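You operate a simulated robot arm through the tools that you are given. There is no shell and no other tool. Be economical: measure what you need, move in short steps, check, and stop when the job is done.

You are at the controls of a simulated two-armed robot. One attempt, no reset.

TASK
Box both reflectors and carry the flat box on to the lift.
Fine: raise the lift to TABLE before the box goes on; it stays there, switched off. Set down upright: red reflector, white reflector.

It is judged by the outcome, as a careful person would: the job done as asked, and still so three seconds after it is handed in. It fails if anything else is knocked over, pushed out of place, dropped, spilled or broken.

THE ROBOT
Two 7-joint arms with fingered hands on one trunk, on a base that drives. Base frame: it is fixed to the floor where the robot stands at the start and does not move with it; the origin is under the middle of the robot, x ahead of it, y to its left, z up. Lengths are in mm, angles in rad, forces in N, time in s.
The left shoulder is at the start at [40, 147, 1255], the right one opposite. With the tool pointing down near the work surface each hand reaches from about 100 to 620 mm from the robot's upright axis, wherever it stands, measured 20 degrees to its own side. Places, roughly: blue plate [250, 1500, 750]; cardboard lid [500, 1000, 750]; clear plate [0, 1250, 750]; deck of the lift table [400, 300, 500]; inside of the flat cardboard box [100, 700, 800]; lift switch [500, 0, 1000]; lift table [600, 400, 500]; table button [600, 100, 1000]. Payload 4 kg a hand.
The TCP of each hand is the grasp point between the finger pads, 26 mm short of the fingertips. In the tool frame z runs along the fingers and y along their closing line. The gripper opens to 148 mm. The gripper's body begins 73 mm behind the TCP. The gripper is a hand of 3 fingers: y runs from the thumb to the fingers, the wrist lies at [0, 0, -224] in the tool frame, and closing takes about 1.5 s.
Orientation is that of the tool frame in the base frame, as a unit quaternion [w, x, y, z]. With the fingers straight down and closing along the base's y, the tool's x points along the base's -x, its y along +y and its z along -z.

THE INTERFACE
- The arms move only by the tool servo_tool. It takes "left_plan", "right_plan" or both (then of equal length, played together; a hand with none holds still); each is a list of rows, each a list of 2 entries, a list of its own where there are three numbers: the shift along the tool's x, y, z in units of 30 mm (1.0 is 30 mm), then the turn, a rotation vector about the tool's x, y, z in units of 8 degrees (1.0 is 8 degrees). In form: [[[tx, ty, tz], [wx, wy, wz]], ...]. A call has 1 to 12 rows; each row shifts and turns the commanded pose from where the row before left it, along the tool's axes as they then stand. "left_jaw" and "right_jaw" are, for a hand that has rows, the gripper command, from -1 (fully open) to 1 (shut), values between in proportion, set as the call begins (left out, the last holds). A call with a number of a shift or a turn outside -1 to 1 is refused whole. Rows are played at 5 a second. More than 50 mm and 0.15 rad between two rows, or a gripper value outside its range, and nothing of the call is played. A pose out of reach is approached as far as the arm can. The call stops where the force on the tool passes 40 N (or 10 N more than at its start, if that is more) or the arm is blocked; 0.2 s more then pass. The fingers move at their own pace (about 108 mm/s each) and stop on an object; they squeeze with about 27 N. The grip force told is the motor's: it shows also when the fingers shut on nothing. Time passes only in rows, and 0.2 s behind the last, so rows that do not move let the fingers close. The reply holds the time, the measured pose of the TCP, the force on the tool along the base axes, the opening and the grip force, in the units named above and with some noise, with the torque about the TCP (base axes, N m) and any sound that the robot's microphone picked up.
- Cameras (640 x 400 px; columns grow to the right, rows downward): "scene" is now at [90.1, 48.7, 1480]; the picture's right is [0.58, -0.82, 0.00], its down [-0.50, -0.35, -0.79] and it looks along [0.65, 0.46, -0.61] (base axes); focal length 220 px, centre (320, 200). "left" rides on the left gripper at [-68, -39, -90] in its tool frame; the picture's right is [0.50, -0.87, 0.00], its down [0.66, 0.38, -0.65] and it looks along [0.57, 0.33, 0.76] (tool axes); focal length 222 px, centre (320, 200). "right" rides on the right gripper at [68, -39, -90] in its tool frame; the picture's right is [0.50, 0.87, 0.00], its down [-0.66, 0.38, -0.65] and it looks along [-0.57, 0.33, 0.76] (tool axes); focal length 222 px, centre (320, 200). There is no depth. A picture from a camera that has moved, and an enlarged one, comes with that camera's place and axes in the base frame and with its lens.
- camera(camera): a new picture of that camera. It takes no simulated time.
- raise_lower(by): slides the trunk up (or, below 0, down) by that many mm; the arms and the scene camera ride with it, the base frame stays. It gives what a move gives, with no picture.
- steer(legs): drives the robot by 1 to 6 legs, each [ahead, left, turn to the left] in mm, mm and rad, along the robot's own axes; the way and the turn of a leg run together, so that a leg with both is an arc; at most 1500 mm and 3.142 rad a leg. The arms and the cameras ride along, it lands a little off, and it stops where it bumps. It gives what a move gives.
- set_grasp(shape, hand): the hand has 3 fingers and takes this shape, open, in about a second: jaw (thumb against the fingers, like two jaws); tri (thumb and two fingers); tip (a fingertip pinch); poke (one finger out to press); point (the index stretched); flat (the hand flat); cup (the hand cupped); fist (a fist). The gripper value then closes the fingers along that shape, each until it touches; the sizes above hold for jaw. It gives what a move gives, with no picture.
- aim_head(pan, tilt): turns the head with the scene camera to pan (to the left, within 1.501 rad either way) and tilt (down, from -0.506 to 1.204), counted from straight ahead of the robot. It gives what a move gives.
- zoom(camera, box): a new picture of the part [left, top, right, bottom] of that camera's present view, enlarged. It takes no simulated time.
- sign_off(): hands the job in; it is judged then, once.

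Go step by step. Nothing tells you exact positions but the pictures and the camera data: compare them with the known pose of the tool, close in by small moves and look again before you grip or let go. The budget is 120 turns and 108 pictures, counting those below and the enlarged ones. Unless the task says otherwise, let go and move clear before handing in, and close with one line.

The tools are called after ">>>" by a JSON object that holds its "api" and its "payload". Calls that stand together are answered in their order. servo_tool: Moves the arms, as the interface text tells. Its arguments: {"type":"object","properties":{"left_plan":{"type":"array","items":{"type":"array"}},"left_jaw":{"type":"number"},"right_plan":{"type":"array","items":{"type":"array"}},"right_jaw":{"type":"number"}},"required":[]} The other tools are called the same way: raise_lower (by) slides the trunk up or down; set_grasp (shape, hand) gives the hand a shape; steer (legs) drives the base; aim_head (pan, tilt) turns the head that bears the scene camera; camera (camera) takes a picture; zoom (camera, box) takes an enlarged picture of a part of a camera's view; sign_off () hands the job in.

At the start:

```text
t: 0.0
left_eef_pos: [248.4, 377.8, 1310.3]
left_tcp_rot: [0.0, -0.001, 1.0, 0.0]
left_ft_force: [0.2, 0.3, -0.2]
left_moment: [0.01, 0.0, -0.02]
left_opening: 148.0
left_grasp_force: 0.0
left_shape: jaw
right_eef_pos: [312.0, 18.6, 1317.8]
right_tcp_rot: [0.0, -0.001, 1.0, 0.0]
right_ft_force: [0.3, -0.2, -0.4]
right_moment: [0.01, -0.02, -0.01]
right_opening: 147.8
right_grasp_force: 0.1
right_shape: jaw
trunk travel left (down, up): [-425.0, 81.0]
robot x, y, heading: [-0.6, 2.3, 0.001]
head pan, tilt: [0.616, 0.656]
```

scene: 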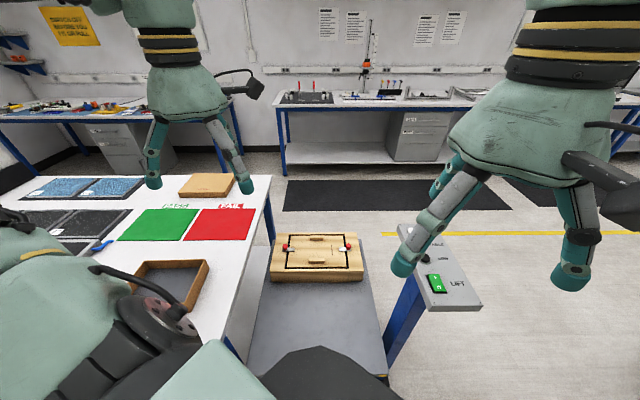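
right: 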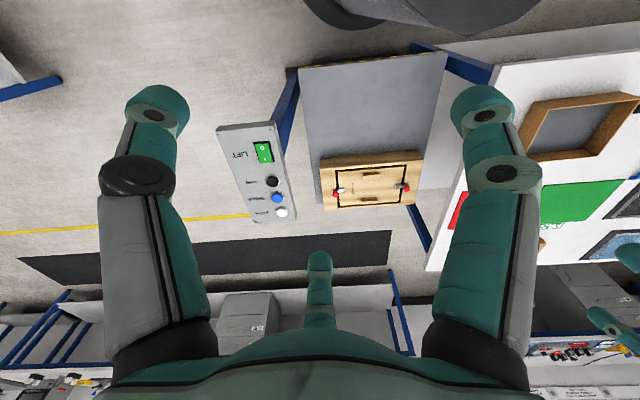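
left: 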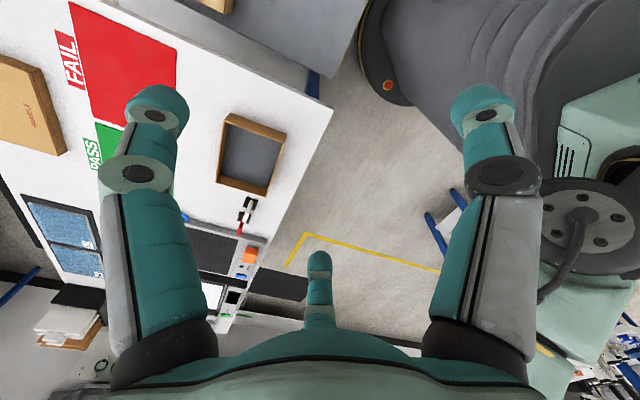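

I start by taking a closer look at the bench, the lift and the control post to find the reflectors, the box and the buttons.

>>> {"api": "zoom", "payload": {"camera": "scene", "box": [240, 200, 500, 360]}}

>>> {"api": "zoom", "payload": {"camera": "left", "box": [0, 80, 340, 320]}}

>>> {"api": "zoom", "payload": {"camera": "right", "box": [200, 100, 440, 250]}}

>>> {"api": "aim_head", "payload": {"pan": 1.3, "tilt": 0.6}}

```text
2.46 times, centred on (370, 280) of scene
camera zoom: at [90.1, 48.7, 1480.0], right [0.58, -0.82, 0.0], down [-0.5, -0.35, -0.79], along [0.65, 0.46, -0.61], focal length 542 px, centre (197, 3)
```

zoom: 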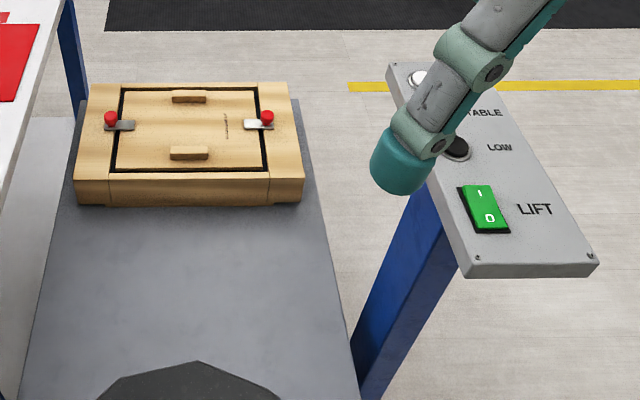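

```text
1.67 times, centred on (170, 200) of left
camera zoom: at [316.4, 337.7, 1399.5], right [-0.5, -0.87, 0.0], down [-0.66, 0.38, 0.65], along [-0.57, 0.33, -0.76], focal length 370 px, centre (570, 200)
```

zoom: 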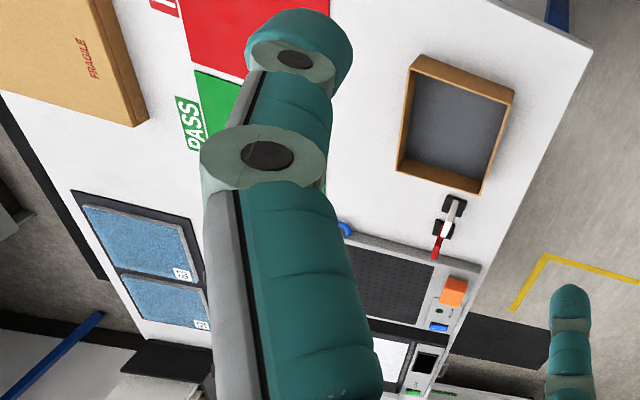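

```text
2.67 times, centred on (320, 175) of right
camera zoom: at [245.5, -20.8, 1408.0], right [-0.5, 0.87, 0.0], down [0.66, 0.38, 0.65], along [0.57, 0.33, -0.76], focal length 592 px, centre (320, 267)
```

zoom: 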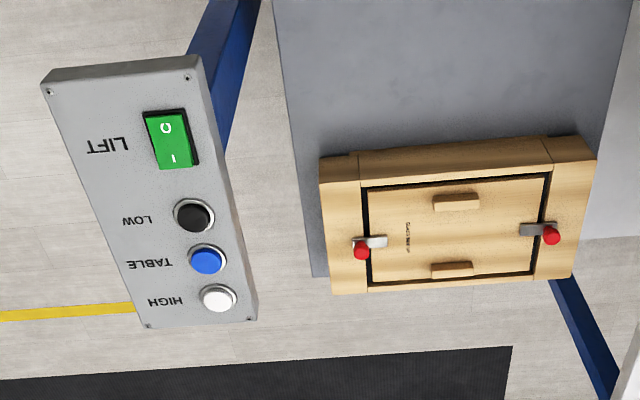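

```text
t: 1.1
left_eef_pos: [247.7, 377.9, 1310.2]
left_tcp_rot: [-0.001, 0.0, 1.0, 0.0]
left_ft_force: [-0.1, -0.3, 0.4]
left_moment: [0.0, -0.03, -0.01]
left_opening: 148.0
left_grasp_force: 0.0
left_shape: jaw
right_eef_pos: [312.1, 18.7, 1318.3]
right_tcp_rot: [0.0, 0.0, 1.0, 0.001]
right_ft_force: [0.1, 0.4, -0.9]
right_moment: [0.01, 0.03, 0.01]
right_opening: 147.8
right_grasp_force: 0.0
right_shape: jaw
trunk travel left (down, up): [-425.0, 81.0]
robot x, y, heading: [-4.1, 2.3, 0.007]
head pan, tilt: [1.3, 0.6]
```

>>> {"api": "camera", "payload": {"camera": "scene"}}

>>> {"api": "zoom", "payload": {"camera": "scene", "box": [320, 130, 640, 330]}}

```text
101 pictures are left
camera scene: at [43.2, 83.8, 1484.8], right [0.96, -0.27, 0.0], down [-0.15, -0.54, -0.82], along [0.22, 0.79, -0.57], focal length 220 px, centre (320, 200)
```

scene: 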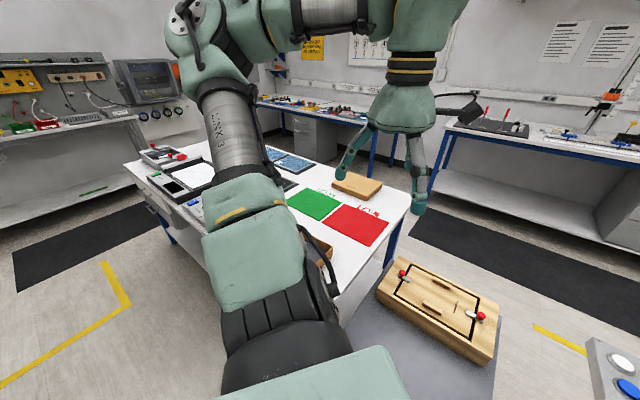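

```text
2.00 times, centred on (480, 230) of scene
camera zoom: at [43.2, 83.8, 1484.8], right [0.96, -0.27, 0.0], down [-0.15, -0.54, -0.82], along [0.22, 0.79, -0.57], focal length 441 px, centre (0, 140)
```

zoom: 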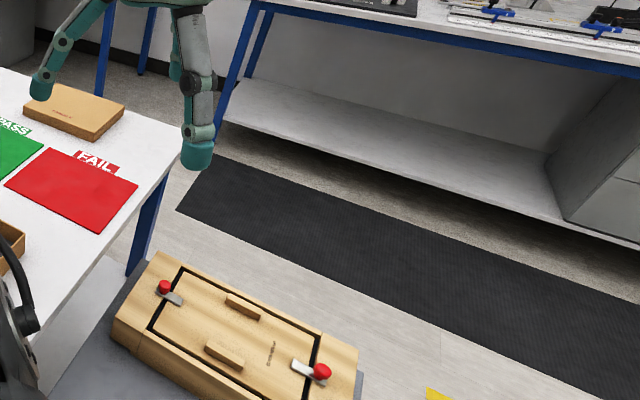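

The lift panel (blue TABLE button about [597, 66], rocker about [497, -7], z about 1000) lies ahead of the right hand. The box sits on the bench near [115, 717], and what look like the reflectors stand near [-55, 890]. First I shape the right hand to press.

>>> {"api": "set_grasp", "payload": {"hand": "right", "shape": "poke"}}

>>> {"api": "camera", "payload": {"camera": "right"}}

>>> {"api": "aim_head", "payload": {"pan": 0.1, "tilt": 0.75}}

>>> {"api": "camera", "payload": {"camera": "scene"}}

```text
t: 2.0
left_eef_pos: [248.5, 377.1, 1310.9]
left_tcp_rot: [0.0, 0.001, 1.0, 0.001]
left_ft_force: [-0.9, -0.3, 0.9]
left_moment: [-0.01, 0.01, -0.05]
left_opening: 147.9
left_grasp_force: 0.0
left_shape: jaw
right_eef_pos: [312.3, 17.8, 1317.6]
right_tcp_rot: [0.0, 0.0, 1.0, 0.0]
right_ft_force: [0.0, 0.0, 0.1]
right_moment: [-0.04, 0.03, 0.02]
right_opening: 0.0
right_grasp_force: 0.0
right_shape: poke
trunk travel left (down, up): [-425.0, 81.0]
robot x, y, heading: [0.2, 4.7, 0.002]
head pan, tilt: [1.3, 0.6]
```

```text
99 pictures are left
camera right: at [245.5, -20.9, 1408.0], right [-0.5, 0.87, 0.0], down [0.66, 0.38, 0.65], along [0.57, 0.33, -0.76], focal length 222 px, centre (320, 200)
```

right: 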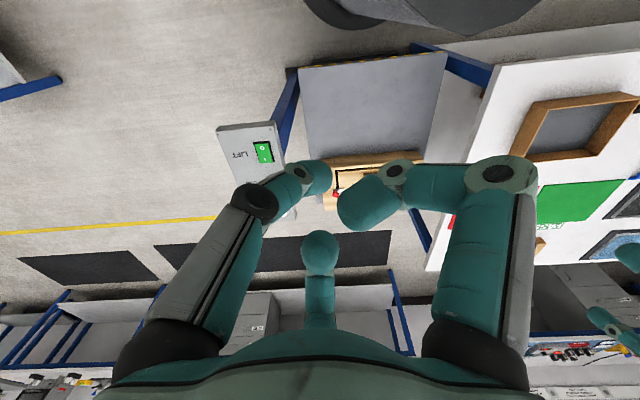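

```text
t: 3.4
left_eef_pos: [247.7, 377.4, 1311.0]
left_tcp_rot: [-0.001, 0.0, 1.0, 0.0]
left_ft_force: [-0.3, 0.6, 0.3]
left_moment: [0.0, -0.02, 0.0]
left_opening: 148.0
left_grasp_force: 0.1
left_shape: jaw
right_eef_pos: [311.1, 18.3, 1317.8]
right_tcp_rot: [0.0, -0.001, 1.0, 0.0]
right_ft_force: [-0.3, 0.6, -0.1]
right_moment: [0.0, -0.02, -0.03]
right_opening: 0.1
right_grasp_force: 0.1
right_shape: poke
trunk travel left (down, up): [-425.0, 81.0]
robot x, y, heading: [2.8, -0.3, 0.003]
head pan, tilt: [0.099, 0.75]
```

```text
98 pictures are left
camera scene: at [101.9, 7.0, 1471.9], right [0.1, -0.99, 0.0], down [-0.68, -0.07, -0.73], along [0.73, 0.07, -0.68], focal length 220 px, centre (320, 200)
```

scene: 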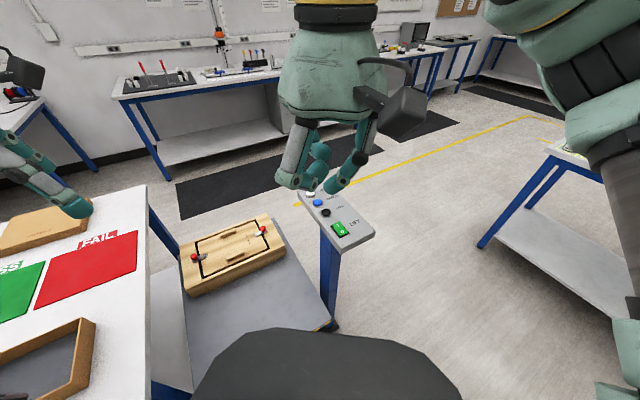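

>>> {"api": "zoom", "payload": {"camera": "scene", "box": [250, 80, 410, 240]}}

>>> {"api": "zoom", "payload": {"camera": "right", "box": [180, 130, 480, 330]}}

```text
2.50 times, centred on (330, 160) of scene
camera zoom: at [101.9, 7.0, 1471.9], right [0.1, -0.99, 0.0], down [-0.68, -0.07, -0.73], along [0.73, 0.07, -0.68], focal length 551 px, centre (295, 300)
```

zoom: 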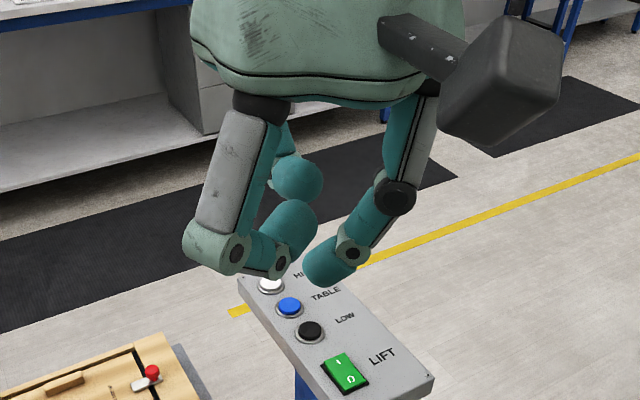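

```text
2.00 times, centred on (330, 230) of right
camera zoom: at [245.5, -20.9, 1408.0], right [-0.5, 0.87, 0.0], down [0.66, 0.38, 0.65], along [0.57, 0.33, -0.76], focal length 444 px, centre (300, 140)
```

zoom: 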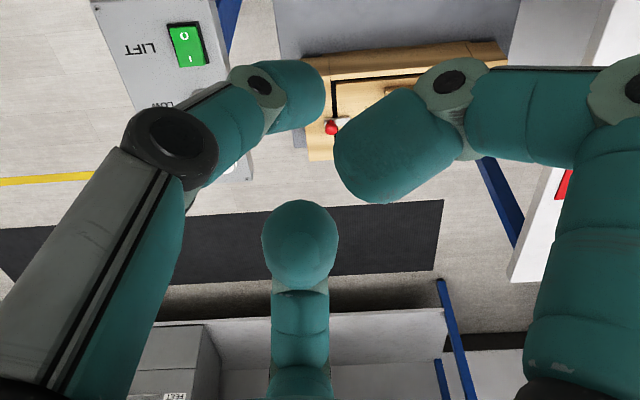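

The poke shape's pressing point isn't clear, so I use the jaw shape shut instead, since its fingertips meet on the tool axis.

>>> {"api": "set_grasp", "payload": {"hand": "right", "shape": "jaw"}}

>>> {"api": "servo_tool", "payload": {"right_plan": [[[-1, 0, 0], [0, 0, 0]], [[-1, 0, 0], [0, 0, 0]], [[-1, 0.2, 0], [0, 0, 0]], [[-1, 0.2, 0], [0, 0, 0]], [[-1, 0.2, 0], [0, 0, 0]], [[-1, 0.2, 0], [0, 0, 0]], [[-1, 0.2, 0], [0, 0, 0]], [[-1, 0.2, 0], [0, 0, 0]], [[-1, 0.2, 0], [0, 0, 0]], [[0, 0, 0], [0, 0, 0]]], "right_jaw": 1}}

>>> {"api": "camera", "payload": {"camera": "right"}}

>>> {"api": "camera", "payload": {"camera": "scene"}}

```text
t: 4.3
left_eef_pos: [248.1, 378.7, 1310.0]
left_tcp_rot: [0.0, 0.0, 1.0, -0.001]
left_ft_force: [-0.4, -0.2, 0.2]
left_moment: [-0.01, 0.0, 0.01]
left_opening: 147.8
left_grasp_force: 0.2
left_shape: jaw
right_eef_pos: [312.6, 18.1, 1316.9]
right_tcp_rot: [0.0, 0.001, 1.0, -0.001]
right_ft_force: [-0.9, -0.2, 0.7]
right_moment: [-0.01, 0.01, 0.02]
right_opening: 148.0
right_grasp_force: 0.0
right_shape: jaw
trunk travel left (down, up): [-425.0, 81.0]
robot x, y, heading: [4.1, 1.4, -0.001]
head pan, tilt: [0.099, 0.75]
```

```text
t: 6.5
left_eef_pos: [247.5, 375.8, 1310.2]
left_tcp_rot: [0.0, 0.0, 1.0, 0.001]
left_ft_force: [-0.9, 0.7, 0.0]
left_moment: [0.04, 0.0, 0.0]
left_opening: 147.8
left_grasp_force: 0.0
left_shape: jaw
right_eef_pos: [560.8, 37.2, 1312.4]
right_tcp_rot: [0.0, -0.001, 1.0, 0.001]
right_ft_force: [0.1, 0.3, 0.4]
right_moment: [0.03, 0.02, -0.02]
right_opening: 0.1
right_grasp_force: 27.3
right_shape: jaw
right hand out of reach, approached as far as the arm can: row 9
trunk travel left (down, up): [-425.0, 81.0]
robot x, y, heading: [-0.1, 1.6, -0.001]
head pan, tilt: [0.099, 0.75]
```

```text
95 pictures are left
camera right: at [493.8, -1.8, 1403.2], right [-0.5, 0.87, 0.0], down [0.66, 0.38, 0.65], along [0.57, 0.33, -0.76], focal length 222 px, centre (320, 200)
```

right: 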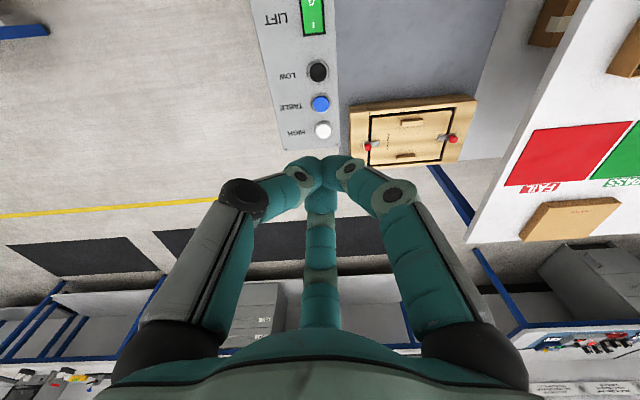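

```text
94 pictures are left
camera scene: at [102.0, 4.7, 1471.9], right [0.1, -1.0, 0.0], down [-0.68, -0.07, -0.73], along [0.73, 0.07, -0.68], focal length 220 px, centre (320, 200)
```

scene: 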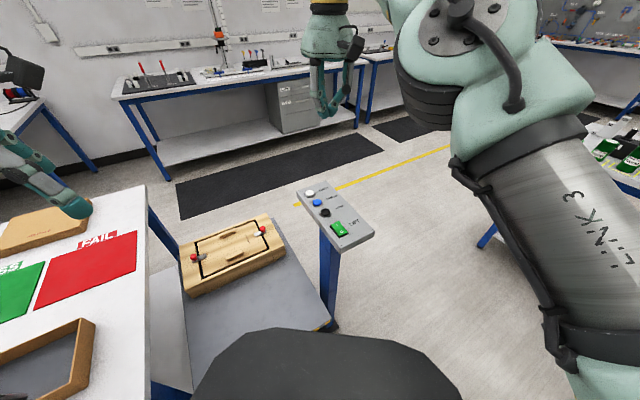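

The TABLE button triangulates to about [606, 65, 990]. I lower the shut right hand over it.

>>> {"api": "servo_tool", "payload": {"right_plan": [[[0, 0, 1], [0, 0, 0]], [[0, 0, 1], [0, 0, 0]], [[0, 0.1, 1], [0, 0, 0]], [[-0.2, 0.2, 1], [0, 0, 0]], [[-0.3, 0.2, 1], [0, 0, 0]], [[-0.3, 0.2, 1], [0, 0, 0]], [[-0.3, 0.2, 1], [0, 0, 0]], [[-0.4, 0.03, 1], [0, 0, 0]], [[0, 0, 0], [0, 0, 0]]]}}

>>> {"api": "camera", "payload": {"camera": "right"}}

>>> {"api": "camera", "payload": {"camera": "scene"}}

```text
t: 8.5
left_eef_pos: [247.8, 376.6, 1309.2]
left_tcp_rot: [0.0, 0.0, 1.0, -0.001]
left_ft_force: [-0.9, -0.3, 0.6]
left_moment: [0.02, 0.0, -0.01]
left_opening: 148.0
left_grasp_force: 0.0
left_shape: jaw
right_eef_pos: [607.7, 68.7, 1073.1]
right_tcp_rot: [0.0, 0.0, 1.0, 0.001]
right_ft_force: [0.3, 0.2, -0.1]
right_moment: [0.02, -0.03, 0.01]
right_opening: 0.1
right_grasp_force: 26.6
right_shape: jaw
trunk travel left (down, up): [-425.0, 81.0]
robot x, y, heading: [0.9, 0.2, 0.0]
head pan, tilt: [0.099, 0.75]
```

```text
93 pictures are left
camera right: at [540.8, 29.6, 1163.1], right [-0.5, 0.87, 0.0], down [0.66, 0.38, 0.65], along [0.57, 0.33, -0.76], focal length 222 px, centre (320, 200)
```

right: 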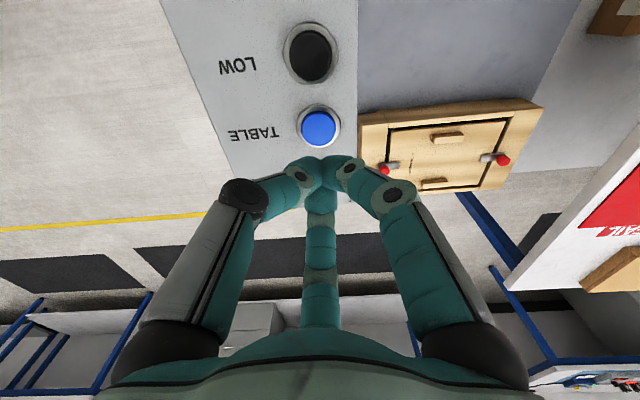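

```text
92 pictures are left
camera scene: at [101.6, 6.7, 1472.0], right [0.1, -1.0, 0.0], down [-0.68, -0.07, -0.73], along [0.73, 0.07, -0.68], focal length 220 px, centre (320, 200)
```

scene: 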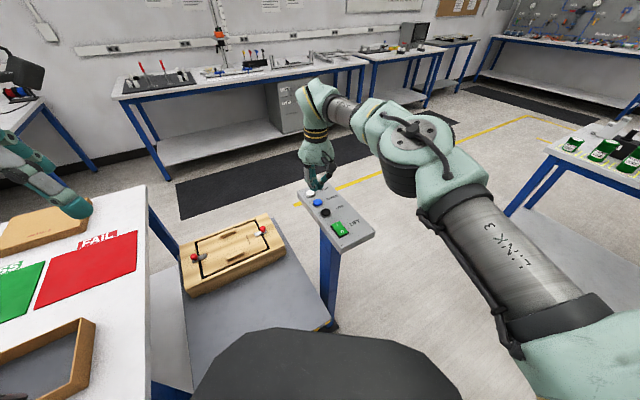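

>>> {"api": "servo_tool", "payload": {"right_plan": [[[0, -0.05, 0.7], [0, 0, 0]], [[0, 0, 0.5], [0, 0, 0]], [[0, 0, 0.15], [0, 0, 0]], [[0, 0, 0.15], [0, 0, 0]], [[0, 0, 0.15], [0, 0, 0]], [[0, 0, 0.15], [0, 0, 0]], [[0, 0, 0.15], [0, 0, 0]]]}}

>>> {"api": "zoom", "payload": {"camera": "scene", "box": [160, 150, 420, 310]}}

```text
t: 10.1
left_eef_pos: [246.9, 377.1, 1310.6]
left_tcp_rot: [0.001, 0.0, 1.0, 0.0]
left_ft_force: [0.0, 1.5, 0.2]
left_moment: [0.0, 0.01, 0.01]
left_opening: 148.1
left_grasp_force: 0.3
left_shape: jaw
right_eef_pos: [606.9, 69.1, 1015.3]
right_tcp_rot: [0.003, 0.0, 1.0, -0.001]
right_ft_force: [2.9, -0.6, 13.5]
right_moment: [0.02, -0.13, 0.01]
right_opening: 0.0
right_grasp_force: 27.3
right_shape: jaw
trunk travel left (down, up): [-425.0, 81.0]
robot x, y, heading: [0.3, 5.1, -0.003]
head pan, tilt: [0.099, 0.75]
heard: click
```

```text
2.46 times, centred on (290, 230) of scene
camera zoom: at [100.4, 6.6, 1472.2], right [0.1, -1.0, 0.0], down [-0.68, -0.07, -0.73], along [0.73, 0.07, -0.68], focal length 542 px, centre (394, 126)
```

zoom: 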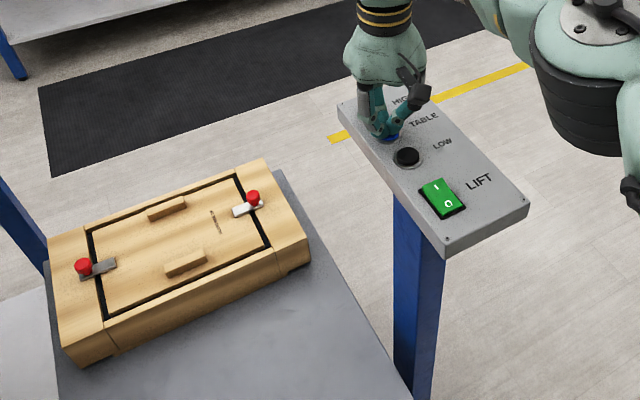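

A click was heard. I back the hand up and wait a moment to see whether the lift travels.

>>> {"api": "servo_tool", "payload": {"right_plan": [[[0, 0, -0.5], [0, 0, 0]], [[0, 0, -0.7], [0, 0, 0]], [[0, 0, 0], [0, 0, 0]], [[0, 0, 0], [0, 0, 0]], [[0, 0, 0], [0, 0, 0]], [[0, 0, 0], [0, 0, 0]], [[0, 0, 0], [0, 0, 0]], [[0, 0, 0], [0, 0, 0]]]}}

>>> {"api": "camera", "payload": {"camera": "scene"}}

```text
t: 11.9
left_eef_pos: [247.1, 378.5, 1311.0]
left_tcp_rot: [0.0, 0.0, 1.0, 0.0]
left_ft_force: [0.2, -0.6, -0.5]
left_moment: [0.01, 0.01, 0.0]
left_opening: 148.0
left_grasp_force: 0.1
left_shape: jaw
right_eef_pos: [607.2, 68.1, 1048.8]
right_tcp_rot: [0.0, 0.001, 1.0, 0.0]
right_ft_force: [0.0, 0.2, 0.0]
right_moment: [0.0, 0.02, -0.01]
right_opening: 0.0
right_grasp_force: 26.9
right_shape: jaw
trunk travel left (down, up): [-425.0, 81.0]
robot x, y, heading: [1.5, 1.3, -0.002]
head pan, tilt: [0.099, 0.75]
```

```text
90 pictures are left
camera scene: at [101.8, 6.9, 1471.9], right [0.1, -1.0, 0.0], down [-0.68, -0.07, -0.73], along [0.73, 0.07, -0.68], focal length 220 px, centre (320, 200)
```

scene: 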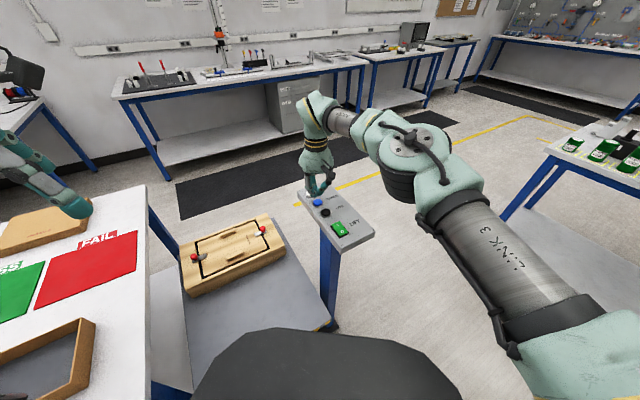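

The lift has not moved, so the switch is probably off. I look at the rocker closely.

>>> {"api": "zoom", "payload": {"camera": "scene", "box": [310, 200, 374, 240]}}

>>> {"api": "servo_tool", "payload": {"right_plan": [[[0.5, -0.4, -0.5], [0, 0, 0]], [[1, -0.75, 0], [0, 0, 0]], [[1, -0.75, 0], [0, 0, 0]], [[0.7, -0.45, 0], [0, 0, 0]], [[0, 0, 0], [0, 0, 0]]]}}

>>> {"api": "zoom", "payload": {"camera": "right", "box": [220, 50, 420, 190]}}

```text
10.00 times, centred on (342, 220) of scene
camera zoom: at [101.8, 6.9, 1471.9], right [0.1, -1.0, 0.0], down [-0.68, -0.07, -0.73], along [0.73, 0.07, -0.68], focal length 2204 px, centre (100, 0)
```

zoom: 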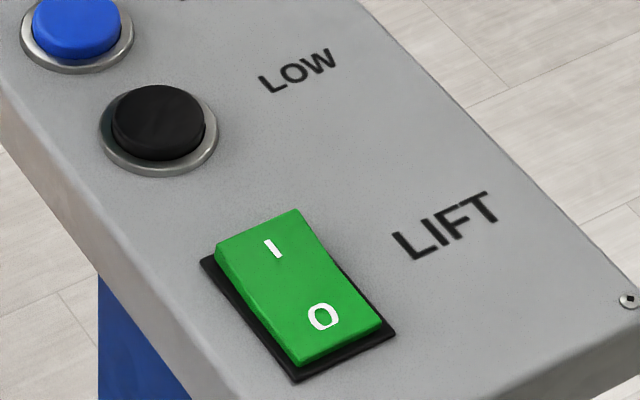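

```text
t: 13.1
left_eef_pos: [249.4, 376.9, 1309.5]
left_tcp_rot: [0.0, 0.001, 1.0, -0.001]
left_ft_force: [0.3, 0.3, 0.0]
left_moment: [0.0, 0.05, 0.0]
left_opening: 148.3
left_grasp_force: 0.0
left_shape: jaw
right_eef_pos: [509.8, -2.9, 1066.3]
right_tcp_rot: [0.0, 0.0, 1.0, 0.0]
right_ft_force: [-0.2, 0.7, -0.4]
right_moment: [0.02, -0.04, -0.02]
right_opening: 0.2
right_grasp_force: 26.9
right_shape: jaw
trunk travel left (down, up): [-425.0, 81.0]
robot x, y, heading: [0.9, 0.3, 0.0]
head pan, tilt: [0.099, 0.75]
```

```text
2.86 times, centred on (320, 120) of right
camera zoom: at [444.2, -41.2, 1156.3], right [-0.5, 0.87, 0.0], down [0.66, 0.38, 0.65], along [0.57, 0.33, -0.76], focal length 635 px, centre (320, 429)
```

zoom: 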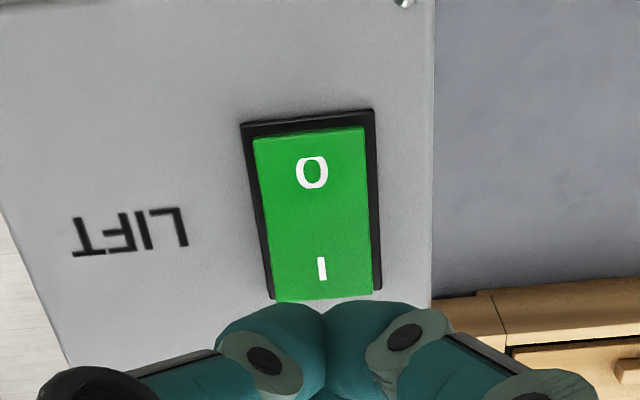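

The rocker is off, with the I end standing up. I press the I end at about [515, 1].

>>> {"api": "servo_tool", "payload": {"right_plan": [[[-0.2, 0.12, 0.7], [0, 0, 0]], [[0, 0, 0.5], [0, 0, 0]], [[0, 0, 0.15], [0, 0, 0]], [[0, 0, 0.15], [0, 0, 0]], [[0, 0, 0.15], [0, 0, 0]], [[0, 0, 0.15], [0, 0, 0]], [[0, 0, 0.1], [0, 0, 0]], [[0, 0, 0], [0, 0, 0]]]}}

>>> {"api": "servo_tool", "payload": {"right_plan": [[[0, 0, -0.5], [0, 0, 0]], [[0, 0, -1], [0, 0, 0]], [[0, 0, -0.5], [0, 0, 0]]]}}

>>> {"api": "zoom", "payload": {"camera": "right", "box": [220, 50, 420, 190]}}

```text
t: 14.5
left_eef_pos: [247.8, 376.7, 1311.4]
left_tcp_rot: [0.001, 0.0, 1.0, 0.001]
left_ft_force: [0.9, -0.2, 0.6]
left_moment: [-0.02, 0.0, -0.01]
left_opening: 147.8
left_grasp_force: 0.1
left_shape: jaw
right_eef_pos: [518.4, 1.1, 1020.7]
right_tcp_rot: [0.005, 0.002, 1.0, 0.003]
right_ft_force: [-3.7, -0.9, 16.6]
right_moment: [-0.09, 0.19, -0.03]
right_opening: 0.3
right_grasp_force: 26.8
right_shape: jaw
trunk travel left (down, up): [-425.0, 81.0]
robot x, y, heading: [-0.1, 2.5, -0.004]
head pan, tilt: [0.099, 0.75]
stopped in row 6 (right hand): the force on the tool passed its limit at 46 N (the readings are from after the stop); the commanded pose is now the measured one
```

```text
t: 15.3
left_eef_pos: [247.6, 377.2, 1310.0]
left_tcp_rot: [0.0, 0.0, 1.0, 0.0]
left_ft_force: [0.4, 0.5, -0.9]
left_moment: [0.0, 0.0, -0.03]
left_opening: 148.0
left_grasp_force: 0.1
left_shape: jaw
right_eef_pos: [517.2, 1.1, 1076.7]
right_tcp_rot: [0.006, 0.002, 1.0, 0.003]
right_ft_force: [-1.1, 0.2, -0.7]
right_moment: [0.02, -0.01, -0.03]
right_opening: 0.0
right_grasp_force: 26.6
right_shape: jaw
trunk travel left (down, up): [-425.0, 81.0]
robot x, y, heading: [1.0, -0.3, 0.003]
head pan, tilt: [0.099, 0.75]
```

```text
2.86 times, centred on (320, 120) of right
camera zoom: at [450.9, -37.6, 1166.3], right [-0.5, 0.87, 0.0], down [0.65, 0.37, 0.66], along [0.58, 0.33, -0.75], focal length 635 px, centre (320, 429)
```

zoom: 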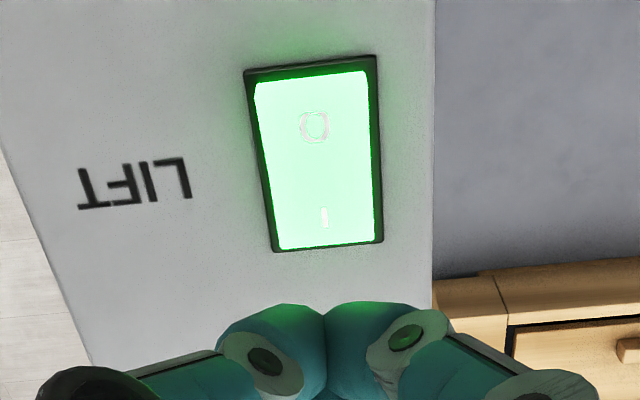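

The switch is lit, so power is on. Now I press TABLE again.

>>> {"api": "servo_tool", "payload": {"right_plan": [[[-1, 0.75, 0], [0, 0, 0]], [[-1, 0.75, 0], [0, 0, 0]], [[-0.97, 0.66, 0.3], [0, 0, 0]], [[0, 0, 0.7], [0, 0, 0]], [[0, 0, 0.5], [0, 0, 0]], [[0, 0, 0.15], [0, 0, 0]], [[0, 0, 0.15], [0, 0, 0]], [[0, 0, 0.15], [0, 0, 0]], [[0, 0, 0.1], [0, 0, 0]]]}}

>>> {"api": "servo_tool", "payload": {"right_plan": [[[0, 0, -0.5], [0, 0, 0]], [[0, 0, -0.5], [0, 0, 0]], [[0, 0, -0.5], [0, 0, 0]], [[0, 0, 0], [0, 0, 0]], [[0, 0, 0], [0, 0, 0]], [[0, 0, 0], [0, 0, 0]], [[0, 0, 0], [0, 0, 0]]]}}

>>> {"api": "camera", "payload": {"camera": "scene"}}

```text
t: 17.3
left_eef_pos: [248.2, 376.7, 1310.6]
left_tcp_rot: [0.0, 0.001, 1.0, 0.0]
left_ft_force: [-0.3, 0.4, 1.0]
left_moment: [0.0, 0.01, -0.01]
left_opening: 148.1
left_grasp_force: 0.1
left_shape: jaw
right_eef_pos: [609.4, 64.7, 1019.3]
right_tcp_rot: [0.007, 0.002, 1.0, 0.002]
right_ft_force: [-0.1, -0.9, 3.1]
right_moment: [-0.02, -0.01, -0.01]
right_opening: 0.0
right_grasp_force: 27.1
right_shape: jaw
trunk travel left (down, up): [-425.0, 81.0]
robot x, y, heading: [-0.4, 3.5, 0.001]
head pan, tilt: [0.099, 0.75]
heard: click
```

```text
t: 18.9
left_eef_pos: [247.3, 378.1, 1310.4]
left_tcp_rot: [0.0, -0.001, 1.0, 0.0]
left_ft_force: [-0.6, 0.1, -0.7]
left_moment: [0.04, 0.02, 0.03]
left_opening: 147.7
left_grasp_force: 0.1
left_shape: jaw
right_eef_pos: [608.6, 64.9, 1064.4]
right_tcp_rot: [0.005, 0.002, 1.0, 0.003]
right_ft_force: [-0.3, 0.3, 0.1]
right_moment: [0.01, -0.01, 0.02]
right_opening: 0.0
right_grasp_force: 27.2
right_shape: jaw
trunk travel left (down, up): [-425.0, 81.0]
robot x, y, heading: [-2.3, -3.1, 0.0]
head pan, tilt: [0.099, 0.75]
```

```text
86 pictures are left
camera scene: at [102.1, 6.9, 1471.9], right [0.1, -1.0, 0.0], down [-0.68, -0.07, -0.73], along [0.73, 0.07, -0.68], focal length 220 px, centre (320, 200)
```

scene: 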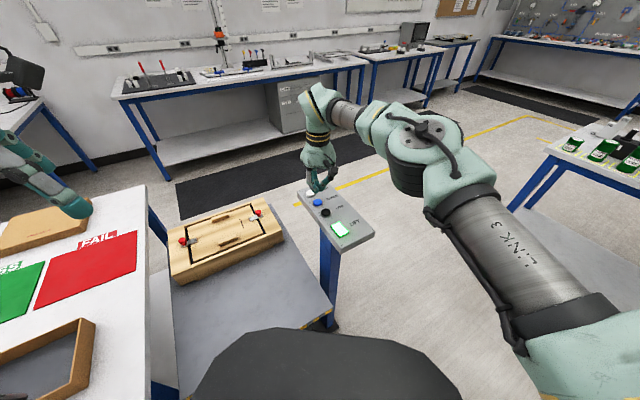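

The lift is rising. I wait while positioning the hand back toward the switch.

>>> {"api": "servo_tool", "payload": {"right_plan": [[[1, -0.75, 0], [0, 0, 0]], [[1, -0.75, 0], [0, 0, 0]], [[1, -0.75, 0], [0, 0, 0]], [[0.8, -0.5, 0], [0, 0, 0]], [[0, 0, 0], [0, 0, 0]], [[0, 0, 0], [0, 0, 0]], [[0, 0, 0], [0, 0, 0]], [[0, 0, 0], [0, 0, 0]], [[0, 0, 0], [0, 0, 0]], [[0, 0, 0], [0, 0, 0]], [[0, 0, 0], [0, 0, 0]], [[0, 0, 0], [0, 0, 0]]]}}

>>> {"api": "camera", "payload": {"camera": "scene"}}

>>> {"api": "servo_tool", "payload": {"right_plan": [[[0, 0, 0], [0, 0, 0]], [[0, 0, 0], [0, 0, 0]], [[0, 0, 0], [0, 0, 0]], [[0, 0, 0], [0, 0, 0]], [[0, 0, 0], [0, 0, 0]], [[0, 0, 0], [0, 0, 0]], [[0, 0, 0], [0, 0, 0]], [[0, 0, 0], [0, 0, 0]], [[0, 0, 0], [0, 0, 0]], [[0, 0, 0], [0, 0, 0]], [[0, 0, 0], [0, 0, 0]], [[0, 0, 0], [0, 0, 0]]]}}

>>> {"api": "camera", "payload": {"camera": "scene"}}

```text
t: 21.5
left_eef_pos: [248.4, 376.5, 1310.6]
left_tcp_rot: [0.0, 0.0, 1.0, -0.001]
left_ft_force: [0.6, -0.7, 0.8]
left_moment: [-0.02, -0.02, 0.0]
left_opening: 147.8
left_grasp_force: 0.1
left_shape: jaw
right_eef_pos: [493.9, -19.5, 1063.6]
right_tcp_rot: [0.005, 0.001, 1.0, 0.002]
right_ft_force: [-0.3, -1.1, -0.7]
right_moment: [0.01, 0.06, 0.01]
right_opening: 0.0
right_grasp_force: 27.3
right_shape: jaw
trunk travel left (down, up): [-425.0, 81.0]
robot x, y, heading: [0.6, 2.5, 0.001]
head pan, tilt: [0.099, 0.75]
```

```text
85 pictures are left
camera scene: at [102.0, 6.8, 1471.9], right [0.1, -1.0, 0.0], down [-0.68, -0.07, -0.73], along [0.73, 0.07, -0.68], focal length 220 px, centre (320, 200)
```

scene: 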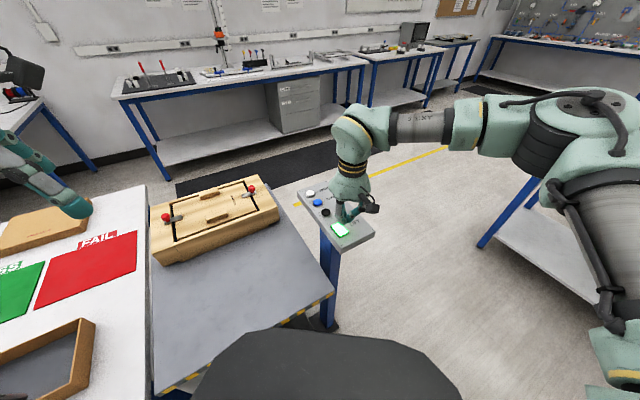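

```text
t: 24.1
left_eef_pos: [249.4, 377.0, 1311.0]
left_tcp_rot: [0.0, 0.0, 1.0, 0.0]
left_ft_force: [-0.2, 0.1, -0.4]
left_moment: [0.0, 0.03, 0.01]
left_opening: 147.9
left_grasp_force: 0.1
left_shape: jaw
right_eef_pos: [493.5, -20.9, 1062.0]
right_tcp_rot: [0.005, 0.002, 1.0, 0.003]
right_ft_force: [0.0, 0.5, 0.5]
right_moment: [0.02, 0.05, -0.01]
right_opening: 0.0
right_grasp_force: 27.3
right_shape: jaw
trunk travel left (down, up): [-425.0, 81.0]
robot x, y, heading: [1.5, -0.2, 0.001]
head pan, tilt: [0.099, 0.75]
```

```text
84 pictures are left
camera scene: at [102.0, 6.8, 1471.9], right [0.1, -1.0, 0.0], down [-0.68, -0.07, -0.73], along [0.73, 0.07, -0.68], focal length 220 px, centre (320, 200)
```

scene: 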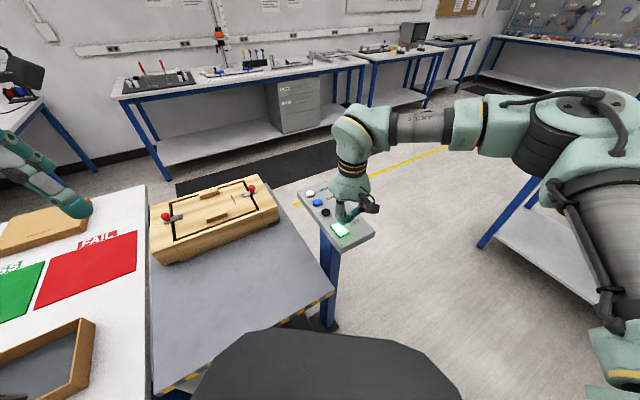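

The lift has stopped at bench height. I press the 0 end of the rocker to switch it off.

>>> {"api": "servo_tool", "payload": {"right_plan": [[[0.1, 0.1, 0.7], [0, 0, 0]], [[0, 0, 0.4], [0, 0, 0]], [[0, 0, 0.15], [0, 0, 0]], [[0, 0, 0.15], [0, 0, 0]], [[0, 0, 0.15], [0, 0, 0]], [[0, 0, 0.15], [0, 0, 0]], [[0, 0, 0.1], [0, 0, 0]], [[0, 0, 0], [0, 0, 0]]]}}

>>> {"api": "servo_tool", "payload": {"right_plan": [[[0, 0, -0.5], [0, 0, 0]], [[0, 0, -1], [0, 0, 0]], [[0, 0, -1], [0, 0, 0]], [[0, 0, -1], [0, 0, 0]], [[0, 0, -1], [0, 0, 0]]]}}

>>> {"api": "zoom", "payload": {"camera": "scene", "box": [280, 170, 400, 245]}}

```text
t: 25.4
left_eef_pos: [246.7, 376.7, 1311.1]
left_tcp_rot: [0.001, 0.0, 1.0, 0.0]
left_ft_force: [-0.6, -0.4, -1.1]
left_moment: [-0.01, 0.02, 0.01]
left_opening: 148.3
left_grasp_force: 0.0
left_shape: jaw
right_eef_pos: [492.4, -11.6, 1020.1]
right_tcp_rot: [0.012, 0.003, 1.0, 0.007]
right_ft_force: [-6.9, -1.9, 18.3]
right_moment: [-0.05, 0.17, 0.08]
right_opening: 0.1
right_grasp_force: 26.7
right_shape: jaw
trunk travel left (down, up): [-425.0, 81.0]
robot x, y, heading: [3.2, -4.9, 0.003]
head pan, tilt: [0.099, 0.75]
stopped in row 6 (right hand): the force on the tool passed its limit at 45 N (the readings are from after the stop); the commanded pose is now the measured one
```

```text
t: 26.6
left_eef_pos: [247.3, 376.8, 1310.3]
left_tcp_rot: [0.002, 0.001, 1.0, 0.0]
left_ft_force: [-0.1, 0.0, -0.3]
left_moment: [0.0, -0.03, -0.02]
left_opening: 147.9
left_grasp_force: 0.0
left_shape: jaw
right_eef_pos: [491.1, -16.9, 1154.3]
right_tcp_rot: [0.011, 0.001, 1.0, 0.006]
right_ft_force: [-0.5, 0.2, 0.1]
right_moment: [0.01, 0.01, -0.02]
right_opening: 0.1
right_grasp_force: 27.5
right_shape: jaw
trunk travel left (down, up): [-425.0, 81.0]
robot x, y, heading: [-2.4, -2.8, 0.001]
head pan, tilt: [0.099, 0.75]
```

```text
5.33 times, centred on (340, 208) of scene
camera zoom: at [101.0, 6.7, 1472.0], right [0.1, -1.0, 0.0], down [-0.68, -0.07, -0.73], along [0.73, 0.07, -0.68], focal length 1175 px, centre (213, 160)
```

zoom: 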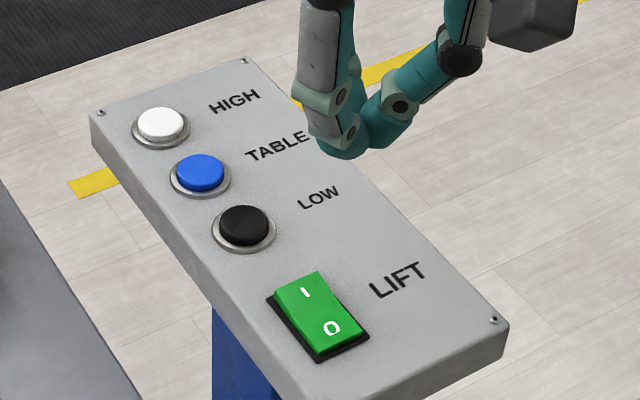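

The switch is off and the lift is at TABLE. Now I retract the right hand and drive to the bench side by the box and reflectors.

>>> {"api": "servo_tool", "payload": {"right_plan": [[[1, 0, -1], [0, 0, 0]], [[1, 0, -1], [0, 0, 0]], [[1, 0, -1], [0, 0, 0]], [[1, 0, -1], [0, 0, 0]], [[1, -0.5, -1], [0, 0, 0]], [[1, -0.5, 0], [0, 0, 0]]], "right_jaw": -1}}

>>> {"api": "steer", "payload": {"legs": [[-80, 0, 0], [0, 0, 0.75], [0, 500, 0]]}}

>>> {"api": "aim_head", "payload": {"pan": 0.0, "tilt": 0.8}}

>>> {"api": "camera", "payload": {"camera": "scene"}}

>>> {"api": "camera", "payload": {"camera": "left"}}

```text
t: 28.0
left_eef_pos: [248.3, 375.9, 1310.1]
left_tcp_rot: [0.001, 0.001, 1.0, 0.0]
left_ft_force: [-0.1, -0.5, -0.8]
left_moment: [-0.01, 0.01, 0.02]
left_opening: 147.7
left_grasp_force: 0.1
left_shape: jaw
right_eef_pos: [308.3, -46.8, 1298.1]
right_tcp_rot: [0.011, 0.002, 1.0, 0.007]
right_ft_force: [0.1, -0.6, -0.7]
right_moment: [0.0, 0.0, 0.01]
right_opening: 147.9
right_grasp_force: 0.0
right_shape: jaw
trunk travel left (down, up): [-425.0, 81.0]
robot x, y, heading: [-0.8, -5.7, 0.0]
head pan, tilt: [0.099, 0.75]
```

```text
t: 33.5
left_eef_pos: [-490.0, 808.4, 1310.0]
left_tcp_rot: [0.0, -0.365, 0.931, 0.001]
left_ft_force: [-0.3, 0.2, -0.2]
left_moment: [0.02, 0.03, 0.0]
left_opening: 147.9
left_grasp_force: 0.1
left_shape: jaw
right_eef_pos: [-155.1, 538.5, 1298.6]
right_tcp_rot: [0.008, -0.362, 0.932, 0.01]
right_ft_force: [0.0, -0.2, 0.0]
right_moment: [-0.02, 0.01, -0.03]
right_opening: 148.1
right_grasp_force: 0.0
right_shape: jaw
trunk travel left (down, up): [-425.0, 81.0]
robot x, y, heading: [-415.9, 363.0, 0.746]
head pan, tilt: [0.099, 0.75]
```

```text
t: 34.2
left_eef_pos: [-490.3, 809.3, 1309.8]
left_tcp_rot: [0.001, -0.365, 0.931, 0.0]
left_ft_force: [-0.2, -0.4, 0.5]
left_moment: [-0.01, -0.02, 0.03]
left_opening: 148.0
left_grasp_force: 0.2
left_shape: jaw
right_eef_pos: [-157.9, 539.7, 1297.8]
right_tcp_rot: [0.008, -0.363, 0.932, 0.01]
right_ft_force: [0.9, -0.8, 0.1]
right_moment: [0.01, 0.0, 0.04]
right_opening: 147.9
right_grasp_force: 0.0
right_shape: jaw
trunk travel left (down, up): [-425.0, 81.0]
robot x, y, heading: [-418.7, 363.4, 0.743]
head pan, tilt: [0.0, 0.799]
```

```text
82 pictures are left
camera scene: at [-343.1, 430.9, 1467.9], right [0.68, -0.73, 0.0], down [-0.53, -0.49, -0.7], along [0.51, 0.47, -0.72], focal length 220 px, centre (320, 200)
```

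scene: 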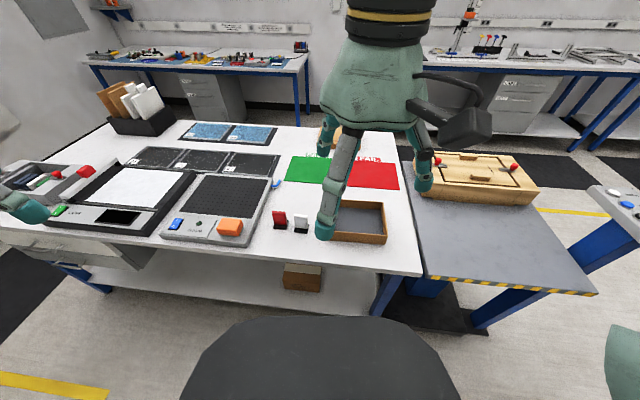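

```text
81 pictures are left
camera left: at [-413.5, 825.8, 1399.6], right [0.22, -0.98, 0.0], down [-0.74, -0.17, 0.65], along [-0.64, -0.14, -0.76], focal length 222 px, centre (320, 200)
```

left: 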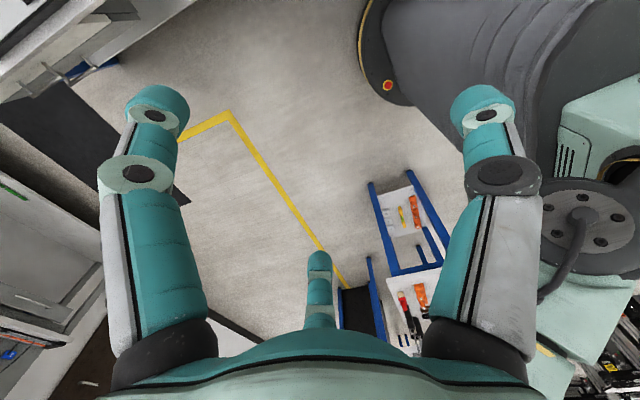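

The red and white reflectors stand upright on the bench just left of the open box. I zoom in on them and the box.

>>> {"api": "zoom", "payload": {"camera": "scene", "box": [256, 190, 336, 240]}}

>>> {"api": "zoom", "payload": {"camera": "scene", "box": [240, 120, 420, 280]}}

>>> {"api": "camera", "payload": {"camera": "right"}}

```text
8.00 times, centred on (296, 215) of scene
camera zoom: at [-343.1, 430.9, 1467.9], right [0.68, -0.73, 0.0], down [-0.53, -0.49, -0.7], along [0.51, 0.47, -0.72], focal length 1763 px, centre (512, 80)
```

zoom: 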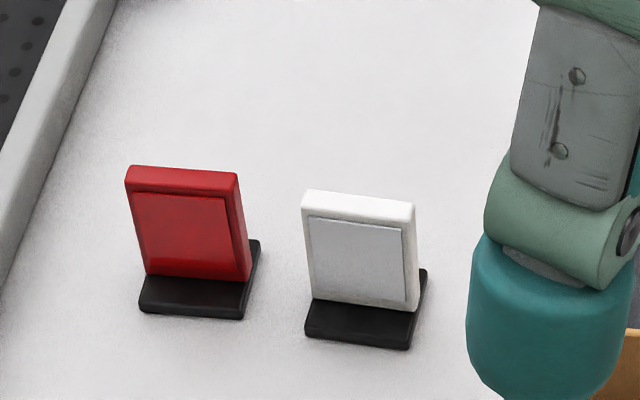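

```text
2.50 times, centred on (330, 200) of scene
camera zoom: at [-343.1, 430.9, 1467.9], right [0.68, -0.73, 0.0], down [-0.53, -0.49, -0.7], along [0.51, 0.47, -0.72], focal length 551 px, centre (295, 200)
```

zoom: 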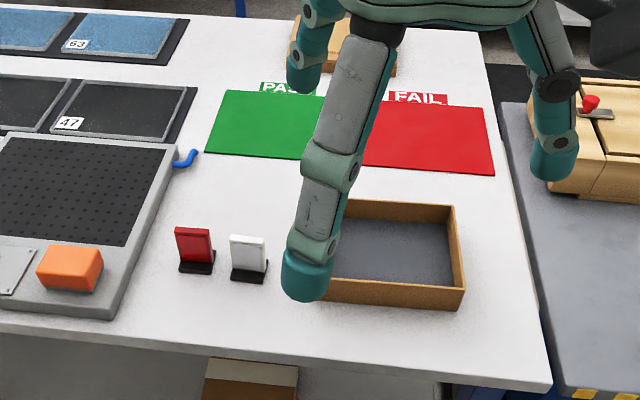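

```text
78 pictures are left
camera right: at [-180.8, 463.2, 1385.8], right [-0.95, 0.3, 0.0], down [0.22, 0.71, 0.67], along [0.2, 0.64, -0.74], focal length 222 px, centre (320, 200)
```

right: 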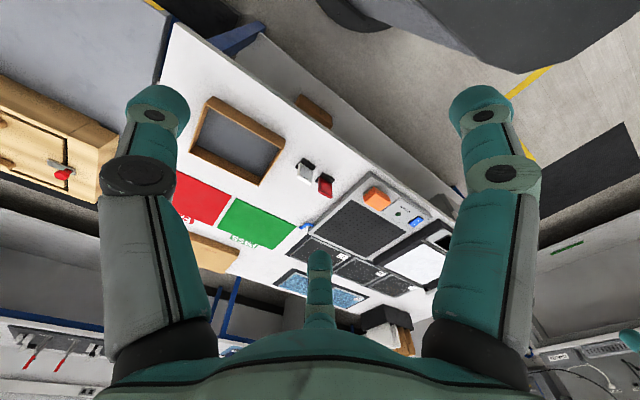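

The bench is turned about 0.64 rad from the base frame, with its near edge about 470 mm ahead. I square up to it and drive closer.

>>> {"api": "steer", "payload": {"legs": [[0, 0, -0.105], [90, 0, 0]]}}

>>> {"api": "aim_head", "payload": {"pan": 0.0, "tilt": 1.0}}

>>> {"api": "servo_tool", "payload": {"right_plan": [[[0, -1, 0], [0, 0, 0]], [[0, -1, 0], [0, 0, 0]], [[0, -1, 0], [0, 0, 0]], [[0, -1, 0], [0, 0, 0]]]}}

>>> {"api": "camera", "payload": {"camera": "scene"}}

```text
t: 35.9
left_eef_pos: [-378.5, 865.7, 1311.0]
left_tcp_rot: [0.003, -0.315, 0.949, 0.0]
left_ft_force: [0.6, -0.3, 0.2]
left_moment: [0.0, -0.04, 0.01]
left_opening: 147.8
left_grasp_force: 0.0
left_shape: jaw
right_eef_pos: [-72.8, 562.9, 1299.4]
right_tcp_rot: [0.012, -0.314, 0.949, 0.01]
right_ft_force: [-0.6, 0.5, 0.6]
right_moment: [0.04, -0.05, -0.01]
right_opening: 147.9
right_grasp_force: 0.0
right_shape: jaw
trunk travel left (down, up): [-425.0, 81.0]
robot x, y, heading: [-348.2, 416.7, 0.643]
head pan, tilt: [0.0, 0.799]
```

```text
t: 36.6
left_eef_pos: [-372.2, 868.1, 1310.6]
left_tcp_rot: [0.001, -0.315, 0.949, 0.0]
left_ft_force: [-0.3, 0.0, -0.2]
left_moment: [-0.03, 0.01, 0.02]
left_opening: 147.9
left_grasp_force: 0.0
left_shape: jaw
right_eef_pos: [-68.4, 566.3, 1297.7]
right_tcp_rot: [0.009, -0.313, 0.95, 0.01]
right_ft_force: [-0.7, -0.1, -0.2]
right_moment: [-0.02, 0.01, 0.0]
right_opening: 147.8
right_grasp_force: 0.0
right_shape: jaw
trunk travel left (down, up): [-425.0, 81.0]
robot x, y, heading: [-343.6, 417.7, 0.64]
head pan, tilt: [0.0, 1.0]
```

```text
t: 37.6
left_eef_pos: [-371.7, 867.0, 1311.6]
left_tcp_rot: [0.001, -0.316, 0.949, 0.0]
left_ft_force: [0.2, -0.5, 0.1]
left_moment: [0.01, -0.04, 0.01]
left_opening: 148.0
left_grasp_force: 0.1
left_shape: jaw
right_eef_pos: [3.0, 470.9, 1297.5]
right_tcp_rot: [0.008, -0.314, 0.949, 0.01]
right_ft_force: [-0.3, -1.4, 0.1]
right_moment: [0.02, 0.01, -0.01]
right_opening: 148.1
right_grasp_force: 0.0
right_shape: jaw
trunk travel left (down, up): [-425.0, 81.0]
robot x, y, heading: [-347.2, 418.2, 0.639]
head pan, tilt: [0.0, 1.0]
```

```text
77 pictures are left
camera scene: at [-273.6, 468.0, 1452.8], right [0.6, -0.8, 0.0], down [-0.67, -0.5, -0.54], along [0.43, 0.33, -0.84], focal length 220 px, centre (320, 200)
```

scene: 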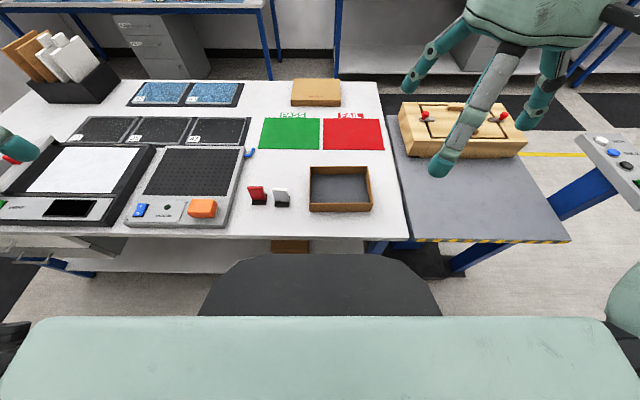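

>>> {"api": "zoom", "payload": {"camera": "scene", "box": [240, 140, 400, 240]}}

```text
4.00 times, centred on (320, 190) of scene
camera zoom: at [-273.6, 468.0, 1452.8], right [0.6, -0.8, 0.0], down [-0.67, -0.5, -0.54], along [0.43, 0.33, -0.84], focal length 882 px, centre (320, 240)
```

zoom: 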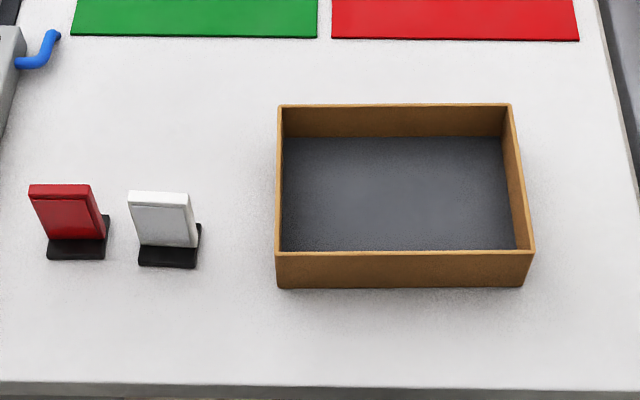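

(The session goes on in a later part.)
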